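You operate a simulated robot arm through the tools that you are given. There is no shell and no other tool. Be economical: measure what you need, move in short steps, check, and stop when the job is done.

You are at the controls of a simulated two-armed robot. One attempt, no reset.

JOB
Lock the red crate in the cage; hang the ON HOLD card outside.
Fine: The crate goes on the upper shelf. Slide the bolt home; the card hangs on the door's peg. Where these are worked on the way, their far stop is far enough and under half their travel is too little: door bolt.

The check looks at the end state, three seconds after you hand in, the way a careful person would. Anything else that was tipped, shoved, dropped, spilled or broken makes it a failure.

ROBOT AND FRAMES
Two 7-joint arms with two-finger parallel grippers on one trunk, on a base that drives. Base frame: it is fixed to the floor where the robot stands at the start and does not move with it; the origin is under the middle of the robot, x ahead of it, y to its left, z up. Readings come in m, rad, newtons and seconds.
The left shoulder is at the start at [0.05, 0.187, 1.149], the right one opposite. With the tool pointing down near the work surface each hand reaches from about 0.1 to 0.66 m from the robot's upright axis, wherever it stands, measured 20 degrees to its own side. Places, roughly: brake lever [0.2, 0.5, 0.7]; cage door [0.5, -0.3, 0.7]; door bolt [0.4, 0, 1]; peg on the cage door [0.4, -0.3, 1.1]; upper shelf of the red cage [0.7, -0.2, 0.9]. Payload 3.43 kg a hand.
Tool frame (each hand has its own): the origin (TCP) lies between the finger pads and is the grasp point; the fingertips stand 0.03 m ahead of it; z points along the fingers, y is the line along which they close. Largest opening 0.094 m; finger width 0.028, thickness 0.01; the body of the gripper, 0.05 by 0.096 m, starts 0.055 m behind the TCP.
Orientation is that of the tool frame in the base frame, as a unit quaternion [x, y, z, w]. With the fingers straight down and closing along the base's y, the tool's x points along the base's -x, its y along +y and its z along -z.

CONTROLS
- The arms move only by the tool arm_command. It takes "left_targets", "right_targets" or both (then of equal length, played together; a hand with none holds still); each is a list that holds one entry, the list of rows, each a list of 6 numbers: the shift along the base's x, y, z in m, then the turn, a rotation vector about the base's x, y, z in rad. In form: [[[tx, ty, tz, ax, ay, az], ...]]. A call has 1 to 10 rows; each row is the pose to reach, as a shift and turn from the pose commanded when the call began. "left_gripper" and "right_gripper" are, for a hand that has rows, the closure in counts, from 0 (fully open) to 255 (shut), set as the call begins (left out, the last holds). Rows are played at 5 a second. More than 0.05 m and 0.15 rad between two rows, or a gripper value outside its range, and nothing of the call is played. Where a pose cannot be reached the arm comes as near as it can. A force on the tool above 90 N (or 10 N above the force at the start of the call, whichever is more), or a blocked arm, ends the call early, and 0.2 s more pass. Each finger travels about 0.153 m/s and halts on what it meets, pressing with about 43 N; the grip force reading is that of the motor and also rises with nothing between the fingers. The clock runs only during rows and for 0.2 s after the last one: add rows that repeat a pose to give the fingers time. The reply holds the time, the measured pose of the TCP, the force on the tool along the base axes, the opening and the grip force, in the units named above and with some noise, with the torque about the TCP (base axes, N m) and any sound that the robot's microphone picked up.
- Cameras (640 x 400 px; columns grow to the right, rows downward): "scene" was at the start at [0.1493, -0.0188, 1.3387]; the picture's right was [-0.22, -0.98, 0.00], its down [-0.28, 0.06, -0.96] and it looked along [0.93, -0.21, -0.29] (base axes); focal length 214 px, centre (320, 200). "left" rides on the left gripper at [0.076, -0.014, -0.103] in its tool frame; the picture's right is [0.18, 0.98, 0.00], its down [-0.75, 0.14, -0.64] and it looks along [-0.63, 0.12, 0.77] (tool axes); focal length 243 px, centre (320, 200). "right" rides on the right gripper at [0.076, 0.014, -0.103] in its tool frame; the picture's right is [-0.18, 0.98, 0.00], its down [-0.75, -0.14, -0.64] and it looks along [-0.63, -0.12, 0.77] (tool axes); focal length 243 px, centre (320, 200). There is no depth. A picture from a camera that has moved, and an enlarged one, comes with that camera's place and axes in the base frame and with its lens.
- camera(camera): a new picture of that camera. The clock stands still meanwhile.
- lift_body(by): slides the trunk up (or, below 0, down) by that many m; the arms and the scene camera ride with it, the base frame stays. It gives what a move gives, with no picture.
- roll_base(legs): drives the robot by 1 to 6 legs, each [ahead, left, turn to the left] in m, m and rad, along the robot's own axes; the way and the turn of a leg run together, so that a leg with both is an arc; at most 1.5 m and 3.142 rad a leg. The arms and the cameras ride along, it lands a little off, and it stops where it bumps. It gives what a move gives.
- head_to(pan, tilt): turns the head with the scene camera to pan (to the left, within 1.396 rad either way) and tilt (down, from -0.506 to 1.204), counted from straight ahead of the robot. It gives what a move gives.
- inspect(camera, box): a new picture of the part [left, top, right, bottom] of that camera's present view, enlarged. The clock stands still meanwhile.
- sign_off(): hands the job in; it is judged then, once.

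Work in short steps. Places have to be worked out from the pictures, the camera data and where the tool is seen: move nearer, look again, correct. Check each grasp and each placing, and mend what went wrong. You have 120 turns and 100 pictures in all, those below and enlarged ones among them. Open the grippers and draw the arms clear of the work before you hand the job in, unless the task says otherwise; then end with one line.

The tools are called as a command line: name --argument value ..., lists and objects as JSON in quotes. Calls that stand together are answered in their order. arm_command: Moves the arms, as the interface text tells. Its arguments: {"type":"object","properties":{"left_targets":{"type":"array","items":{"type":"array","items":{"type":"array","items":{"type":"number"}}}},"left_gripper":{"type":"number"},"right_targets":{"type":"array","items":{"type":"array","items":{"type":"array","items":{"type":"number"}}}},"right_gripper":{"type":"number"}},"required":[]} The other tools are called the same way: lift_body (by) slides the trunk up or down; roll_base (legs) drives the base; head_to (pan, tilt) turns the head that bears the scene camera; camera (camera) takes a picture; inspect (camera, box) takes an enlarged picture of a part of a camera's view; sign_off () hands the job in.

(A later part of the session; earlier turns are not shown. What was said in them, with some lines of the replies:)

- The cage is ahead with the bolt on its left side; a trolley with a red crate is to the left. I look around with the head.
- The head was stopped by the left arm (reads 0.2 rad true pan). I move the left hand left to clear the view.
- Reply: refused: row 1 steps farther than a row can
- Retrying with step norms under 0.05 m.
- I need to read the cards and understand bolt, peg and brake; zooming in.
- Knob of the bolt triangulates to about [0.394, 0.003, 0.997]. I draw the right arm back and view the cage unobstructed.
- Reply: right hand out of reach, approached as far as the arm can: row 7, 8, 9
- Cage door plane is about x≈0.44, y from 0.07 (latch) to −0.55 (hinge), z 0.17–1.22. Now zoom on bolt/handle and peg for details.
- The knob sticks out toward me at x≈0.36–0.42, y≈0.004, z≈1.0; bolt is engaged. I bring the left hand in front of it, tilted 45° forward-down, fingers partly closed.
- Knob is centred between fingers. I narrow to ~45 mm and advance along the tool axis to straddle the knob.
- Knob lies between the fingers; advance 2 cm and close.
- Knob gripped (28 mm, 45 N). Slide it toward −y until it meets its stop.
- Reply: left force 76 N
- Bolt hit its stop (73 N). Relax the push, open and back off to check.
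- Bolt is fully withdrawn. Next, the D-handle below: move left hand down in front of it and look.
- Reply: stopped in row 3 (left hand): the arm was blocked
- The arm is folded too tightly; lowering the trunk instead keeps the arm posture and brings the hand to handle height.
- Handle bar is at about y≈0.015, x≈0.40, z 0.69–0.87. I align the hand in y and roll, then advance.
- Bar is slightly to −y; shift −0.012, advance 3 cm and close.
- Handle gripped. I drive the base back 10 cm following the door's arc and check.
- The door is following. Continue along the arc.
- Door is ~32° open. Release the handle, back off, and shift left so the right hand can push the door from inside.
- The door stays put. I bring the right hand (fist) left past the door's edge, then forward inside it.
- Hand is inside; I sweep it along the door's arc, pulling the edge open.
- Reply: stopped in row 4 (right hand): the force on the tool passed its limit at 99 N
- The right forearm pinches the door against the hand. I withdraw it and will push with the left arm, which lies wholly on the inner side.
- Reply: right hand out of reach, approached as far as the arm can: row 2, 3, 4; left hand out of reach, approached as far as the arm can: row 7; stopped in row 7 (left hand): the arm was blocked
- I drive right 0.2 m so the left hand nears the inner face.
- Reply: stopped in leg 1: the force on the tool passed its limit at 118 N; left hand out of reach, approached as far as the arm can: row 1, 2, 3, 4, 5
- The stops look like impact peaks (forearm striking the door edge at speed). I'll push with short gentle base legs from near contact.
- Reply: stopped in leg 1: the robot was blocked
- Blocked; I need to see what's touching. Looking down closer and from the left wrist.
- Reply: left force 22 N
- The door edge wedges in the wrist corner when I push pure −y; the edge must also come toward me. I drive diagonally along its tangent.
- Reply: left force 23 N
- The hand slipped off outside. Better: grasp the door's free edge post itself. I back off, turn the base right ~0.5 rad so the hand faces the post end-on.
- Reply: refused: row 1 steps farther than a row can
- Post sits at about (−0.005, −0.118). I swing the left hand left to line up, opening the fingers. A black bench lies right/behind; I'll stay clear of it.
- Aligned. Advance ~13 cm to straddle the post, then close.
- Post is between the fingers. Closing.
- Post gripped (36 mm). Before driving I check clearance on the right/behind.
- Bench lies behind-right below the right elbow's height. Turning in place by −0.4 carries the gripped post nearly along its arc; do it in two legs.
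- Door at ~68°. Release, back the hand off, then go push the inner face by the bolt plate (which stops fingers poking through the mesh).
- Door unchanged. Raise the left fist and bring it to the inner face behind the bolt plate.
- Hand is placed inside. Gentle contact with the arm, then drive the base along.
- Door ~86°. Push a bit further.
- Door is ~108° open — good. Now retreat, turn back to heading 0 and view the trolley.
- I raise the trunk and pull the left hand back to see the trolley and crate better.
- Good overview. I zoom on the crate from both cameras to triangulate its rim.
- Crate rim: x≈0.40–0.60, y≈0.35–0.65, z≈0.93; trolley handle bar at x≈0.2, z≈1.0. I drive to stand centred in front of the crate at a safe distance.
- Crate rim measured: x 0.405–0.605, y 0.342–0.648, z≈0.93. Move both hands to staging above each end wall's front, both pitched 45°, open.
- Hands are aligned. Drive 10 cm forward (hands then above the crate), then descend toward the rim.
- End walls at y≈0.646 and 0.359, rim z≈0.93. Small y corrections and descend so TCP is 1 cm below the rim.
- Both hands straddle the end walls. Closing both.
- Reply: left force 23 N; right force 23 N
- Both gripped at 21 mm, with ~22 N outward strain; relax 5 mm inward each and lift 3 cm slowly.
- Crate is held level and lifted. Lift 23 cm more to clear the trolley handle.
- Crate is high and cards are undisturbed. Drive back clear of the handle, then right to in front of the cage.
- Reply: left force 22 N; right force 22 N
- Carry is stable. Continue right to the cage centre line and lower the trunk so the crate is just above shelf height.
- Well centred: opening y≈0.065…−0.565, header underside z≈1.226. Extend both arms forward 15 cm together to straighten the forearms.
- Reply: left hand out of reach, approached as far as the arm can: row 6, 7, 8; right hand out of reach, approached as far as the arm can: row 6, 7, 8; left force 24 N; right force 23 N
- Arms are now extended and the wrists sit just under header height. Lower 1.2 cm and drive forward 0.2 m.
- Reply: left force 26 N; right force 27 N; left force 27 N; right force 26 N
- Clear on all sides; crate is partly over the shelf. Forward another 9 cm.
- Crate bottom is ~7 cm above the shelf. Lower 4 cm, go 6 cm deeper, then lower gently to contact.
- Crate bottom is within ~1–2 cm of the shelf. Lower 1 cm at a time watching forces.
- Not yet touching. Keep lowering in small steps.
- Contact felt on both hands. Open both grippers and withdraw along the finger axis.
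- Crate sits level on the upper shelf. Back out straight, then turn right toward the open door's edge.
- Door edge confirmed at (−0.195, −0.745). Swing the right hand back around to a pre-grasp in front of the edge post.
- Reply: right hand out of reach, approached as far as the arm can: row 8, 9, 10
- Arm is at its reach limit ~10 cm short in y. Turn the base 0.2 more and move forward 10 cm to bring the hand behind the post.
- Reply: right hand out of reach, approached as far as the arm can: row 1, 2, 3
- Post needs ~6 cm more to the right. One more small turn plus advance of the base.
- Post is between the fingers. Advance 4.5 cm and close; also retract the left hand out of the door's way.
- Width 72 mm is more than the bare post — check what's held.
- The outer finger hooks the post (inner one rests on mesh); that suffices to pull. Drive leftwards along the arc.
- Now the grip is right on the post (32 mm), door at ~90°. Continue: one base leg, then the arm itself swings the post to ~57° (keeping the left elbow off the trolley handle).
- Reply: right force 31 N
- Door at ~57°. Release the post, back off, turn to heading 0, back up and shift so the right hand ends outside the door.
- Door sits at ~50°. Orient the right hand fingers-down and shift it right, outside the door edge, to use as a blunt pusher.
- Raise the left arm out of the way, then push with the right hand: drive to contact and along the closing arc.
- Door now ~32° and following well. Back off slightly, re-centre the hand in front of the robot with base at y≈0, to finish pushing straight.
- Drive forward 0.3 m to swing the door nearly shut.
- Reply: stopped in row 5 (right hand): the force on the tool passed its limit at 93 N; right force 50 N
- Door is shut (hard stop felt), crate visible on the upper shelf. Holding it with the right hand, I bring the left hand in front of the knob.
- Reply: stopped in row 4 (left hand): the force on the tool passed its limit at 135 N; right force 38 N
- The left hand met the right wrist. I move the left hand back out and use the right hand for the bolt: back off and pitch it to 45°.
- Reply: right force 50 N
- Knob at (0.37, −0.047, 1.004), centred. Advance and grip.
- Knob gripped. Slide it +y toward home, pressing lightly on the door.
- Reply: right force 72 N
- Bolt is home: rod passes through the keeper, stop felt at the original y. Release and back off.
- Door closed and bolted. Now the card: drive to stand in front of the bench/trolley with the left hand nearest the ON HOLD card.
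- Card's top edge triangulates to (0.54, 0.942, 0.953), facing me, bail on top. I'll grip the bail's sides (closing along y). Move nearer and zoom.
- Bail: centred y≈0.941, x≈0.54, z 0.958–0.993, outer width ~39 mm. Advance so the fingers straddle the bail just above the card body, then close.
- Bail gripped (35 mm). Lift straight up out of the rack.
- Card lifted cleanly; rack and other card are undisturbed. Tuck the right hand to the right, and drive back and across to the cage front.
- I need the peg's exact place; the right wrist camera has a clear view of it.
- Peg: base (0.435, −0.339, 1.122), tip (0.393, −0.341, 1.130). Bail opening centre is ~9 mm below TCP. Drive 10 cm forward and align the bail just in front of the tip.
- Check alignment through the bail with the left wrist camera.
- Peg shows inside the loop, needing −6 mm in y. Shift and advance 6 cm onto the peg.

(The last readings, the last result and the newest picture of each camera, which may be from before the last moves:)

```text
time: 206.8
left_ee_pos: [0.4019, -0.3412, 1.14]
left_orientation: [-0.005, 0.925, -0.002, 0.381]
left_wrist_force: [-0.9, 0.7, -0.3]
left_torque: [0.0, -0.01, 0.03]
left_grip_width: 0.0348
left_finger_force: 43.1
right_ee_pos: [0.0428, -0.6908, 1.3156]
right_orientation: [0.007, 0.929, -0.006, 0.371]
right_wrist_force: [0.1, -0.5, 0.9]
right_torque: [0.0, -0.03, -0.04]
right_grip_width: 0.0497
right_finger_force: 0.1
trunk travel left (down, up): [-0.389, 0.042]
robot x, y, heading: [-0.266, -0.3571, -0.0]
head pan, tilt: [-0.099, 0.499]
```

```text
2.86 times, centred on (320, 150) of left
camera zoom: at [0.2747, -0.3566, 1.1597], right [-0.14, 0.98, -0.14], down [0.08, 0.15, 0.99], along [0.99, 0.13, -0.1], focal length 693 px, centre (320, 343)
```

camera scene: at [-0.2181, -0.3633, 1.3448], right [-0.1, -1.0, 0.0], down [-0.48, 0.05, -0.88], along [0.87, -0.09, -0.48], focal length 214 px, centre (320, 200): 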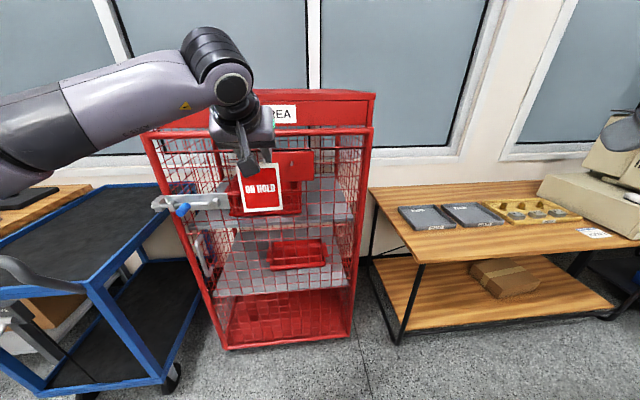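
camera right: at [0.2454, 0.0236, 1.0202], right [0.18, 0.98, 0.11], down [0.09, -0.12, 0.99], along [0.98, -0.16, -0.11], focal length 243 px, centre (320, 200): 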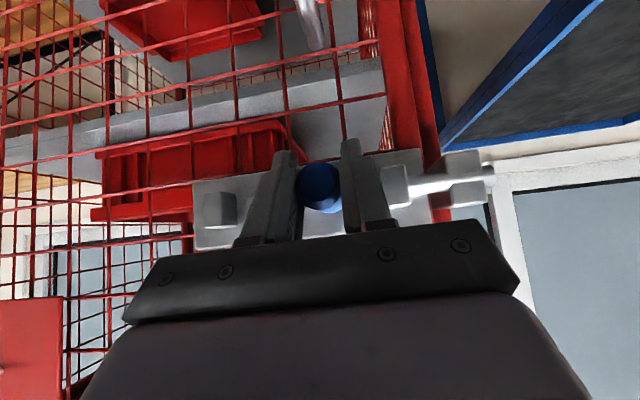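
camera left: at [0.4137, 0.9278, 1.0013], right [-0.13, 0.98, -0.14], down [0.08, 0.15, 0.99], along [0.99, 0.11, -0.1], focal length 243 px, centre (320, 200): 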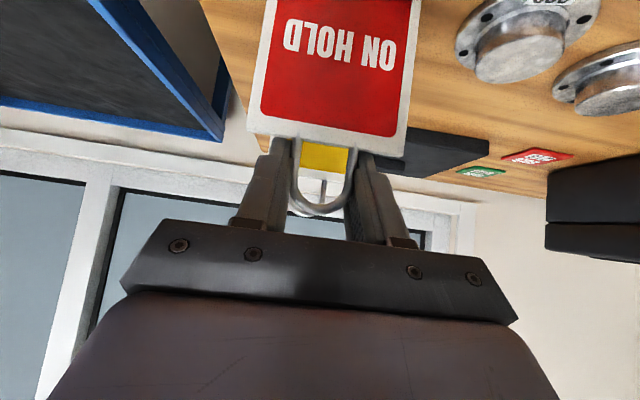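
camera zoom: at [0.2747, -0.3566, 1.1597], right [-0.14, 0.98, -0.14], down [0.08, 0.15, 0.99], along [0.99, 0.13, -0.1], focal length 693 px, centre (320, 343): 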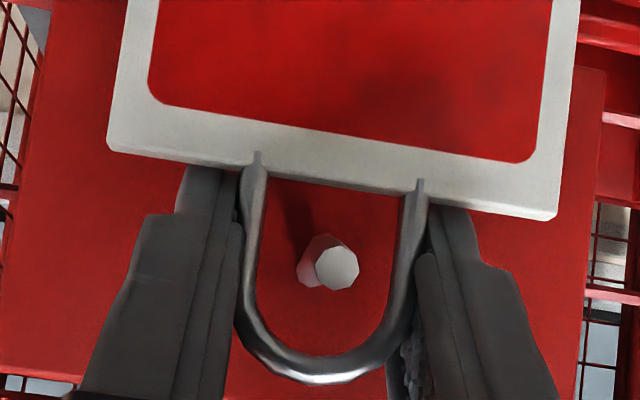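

Loop is around the peg (tip x≈0.392, loop x≈0.402). Nudge 5 mm further, lower to rest the loop on the peg, then open slightly.

arm_command --left_targets '[[[0.005, 0.001, 0, 0, 0, 0], [0.006, 0.001, -0.005, 0, 0, 0], [0.006, 0.001, -0.01, 0, 0, 0], [0.006, 0.001, -0.013, 0, 0, 0], [0.006, 0.001, -0.013, 0, 0, 0]]]'

arm_command --left_targets '[[[0, 0, 0, 0, 0, 0], [0, 0, 0, 0, 0, 0], [0, 0, 0, 0, 0, 0]]]' --left_gripper 130

inspect --camera "left" --box '[230, 60, 410, 220]'

```text
time: 208.0
left_ee_pos: [0.4065, -0.3424, 1.1279]
left_orientation: [-0.005, 0.925, -0.002, 0.381]
left_wrist_force: [-9.7, 0.5, 4.0]
left_torque: [-0.06, -0.05, -0.22]
left_grip_width: 0.0347
left_finger_force: 43.4
right_ee_pos: [0.0405, -0.691, 1.3172]
right_orientation: [0.007, 0.928, -0.007, 0.372]
right_wrist_force: [0.9, -0.5, 1.2]
right_torque: [-0.01, -0.02, 0.03]
right_grip_width: 0.0494
right_finger_force: 0.1
trunk travel left (down, up): [-0.389, 0.042]
robot x, y, heading: [-0.2651, -0.357, -0.001]
head pan, tilt: [-0.099, 0.499]
```

```text
time: 208.8
left_ee_pos: [0.4058, -0.3417, 1.1277]
left_orientation: [-0.007, 0.924, -0.002, 0.381]
left_wrist_force: [-14.5, 6.8, 1.0]
left_torque: [0.06, 0.13, -0.19]
left_grip_width: 0.0423
left_finger_force: 0.0
right_ee_pos: [0.0414, -0.6894, 1.3184]
right_orientation: [0.006, 0.928, -0.007, 0.373]
right_wrist_force: [0.1, -0.1, 0.2]
right_torque: [0.01, -0.01, 0.01]
right_grip_width: 0.0495
right_finger_force: 0.1
trunk travel left (down, up): [-0.389, 0.042]
robot x, y, heading: [-0.2663, -0.3579, 0.001]
head pan, tilt: [-0.099, 0.499]
```

```text
2.50 times, centred on (320, 140) of left
camera zoom: at [0.28, -0.3562, 1.1467], right [-0.14, 0.98, -0.14], down [0.08, 0.15, 0.99], along [0.99, 0.13, -0.1], focal length 606 px, centre (320, 350)
```

zoom: 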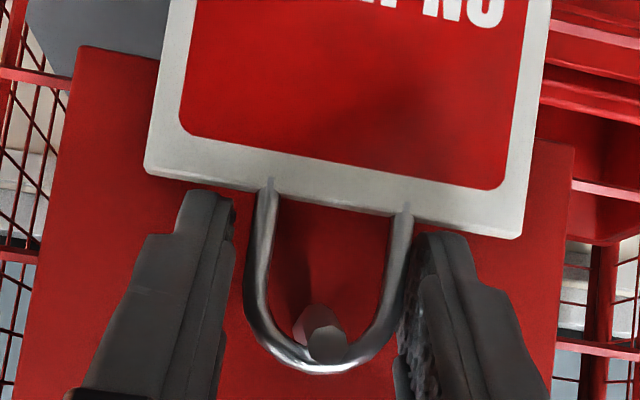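

The loop rests on the peg. Open to ~65 mm, rise 3 cm (so tips don't catch the card), then retreat.

arm_command --left_targets '[[[0, 0.002, 0, 0, 0, 0], [0, 0.002, 0, 0, 0, 0], [-0.002, 0.002, 0.012, 0, 0, 0], [-0.006, 0.002, 0.026, 0, 0, 0], [-0.016, 0.002, 0.04, 0, 0, 0], [-0.05, 0.002, 0.05, 0, 0, 0], [-0.09, 0.002, 0.06, 0, 0, 0]]]' --left_gripper 75

camera --camera "left"

```text
time: 210.4
left_ee_pos: [0.3168, -0.3389, 1.1865]
left_orientation: [-0.005, 0.925, -0.002, 0.38]
left_wrist_force: [0.1, -1.1, -0.2]
left_torque: [0.01, -0.05, 0.01]
left_grip_width: 0.0663
left_finger_force: 0.0
right_ee_pos: [0.0432, -0.6905, 1.3183]
right_orientation: [0.007, 0.928, -0.006, 0.372]
right_wrist_force: [-0.3, 0.7, -0.6]
right_torque: [0.02, 0.01, 0.02]
right_grip_width: 0.0496
right_finger_force: 0.0
trunk travel left (down, up): [-0.389, 0.042]
robot x, y, heading: [-0.2607, -0.3539, 0.007]
head pan, tilt: [-0.099, 0.499]
```

```text
2 pictures are left
camera left: at [0.1903, -0.3536, 1.2067], right [-0.14, 0.98, -0.14], down [0.08, 0.15, 0.99], along [0.99, 0.13, -0.1], focal length 243 px, centre (320, 200)
```

left: 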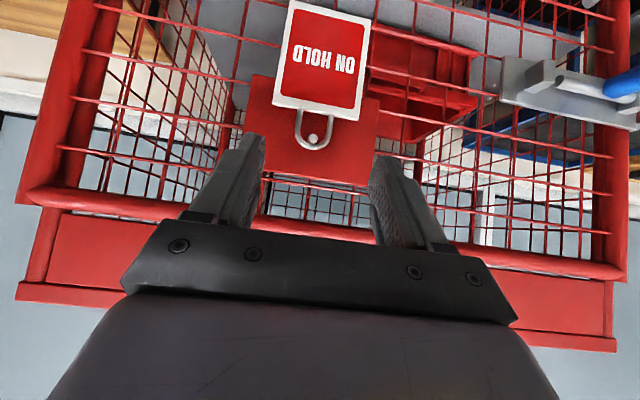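

The card hangs on the peg. Back away, open grippers fully, and take a last overview.

roll_base --legs '[[-0.15, 0.1, 0]]'

arm_command --left_targets '[[[-0.01, 0.02, 0, 0, 0, 0], [-0.02, 0.06, 0, 0, 0, 0], [-0.02, 0.1, 0, 0, 0, 0], [-0.02, 0.14, 0, 0, 0, 0], [-0.02, 0.18, 0, 0, 0, 0]]]' --right_targets '[[[0, 0, 0, 0, 0, 0], [0, 0, 0, 0, 0, 0], [0, 0, 0, 0, 0, 0], [0, 0, 0, 0, 0, 0], [0, 0, 0, 0, 0, 0]]]' --left_gripper 0 --right_gripper 0

camera --camera "scene"

```text
time: 212.0
left_ee_pos: [0.1683, -0.2367, 1.1872]
left_orientation: [-0.005, 0.925, -0.003, 0.38]
left_wrist_force: [-0.2, 0.3, 0.4]
left_torque: [-0.01, 0.01, -0.01]
left_grip_width: 0.0662
left_finger_force: 0.1
right_ee_pos: [-0.1054, -0.5893, 1.3163]
right_orientation: [0.006, 0.928, -0.007, 0.371]
right_wrist_force: [-0.8, -0.5, -0.7]
right_torque: [0.01, 0.04, -0.01]
right_grip_width: 0.0497
right_finger_force: 0.1
trunk travel left (down, up): [-0.389, 0.042]
robot x, y, heading: [-0.4152, -0.2542, 0.003]
head pan, tilt: [-0.099, 0.499]
```

```text
time: 213.2
left_ee_pos: [0.1496, -0.0541, 1.1846]
left_orientation: [-0.006, 0.925, -0.002, 0.38]
left_wrist_force: [0.2, -0.7, 0.5]
left_torque: [-0.02, -0.04, -0.06]
left_grip_width: 0.0941
left_finger_force: 0.0
right_ee_pos: [-0.104, -0.5891, 1.3169]
right_orientation: [0.008, 0.928, -0.007, 0.371]
right_wrist_force: [-0.7, -0.3, -1.0]
right_torque: [-0.03, 0.01, -0.02]
right_grip_width: 0.0942
right_finger_force: 0.1
trunk travel left (down, up): [-0.389, 0.042]
robot x, y, heading: [-0.4135, -0.2491, 0.003]
head pan, tilt: [-0.099, 0.499]
```

```text
1 pictures are left
camera scene: at [-0.2646, -0.2618, 1.3448], right [-0.1, -1.0, 0.0], down [-0.48, 0.05, -0.88], along [0.87, -0.09, -0.48], focal length 214 px, centre (320, 200)
```

scene: 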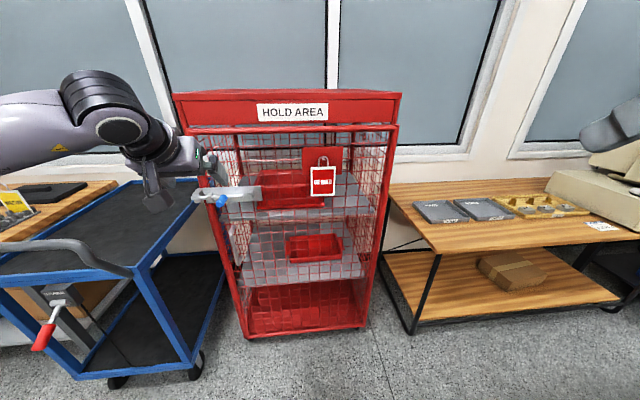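

The overview shows the crate on the upper shelf, the door shut with the bolt home, the card on the peg, and nothing else disturbed. Both hands are clear and open, so I hand in.

sign_off

```text
The job is handed in.
```

The red crate is on the cage's upper shelf with the door shut and the bolt slid home, and the ON HOLD card hangs on the door's peg. The last overview picture showed nothing else moved or tipped, and both hands were open and clear at hand-in.
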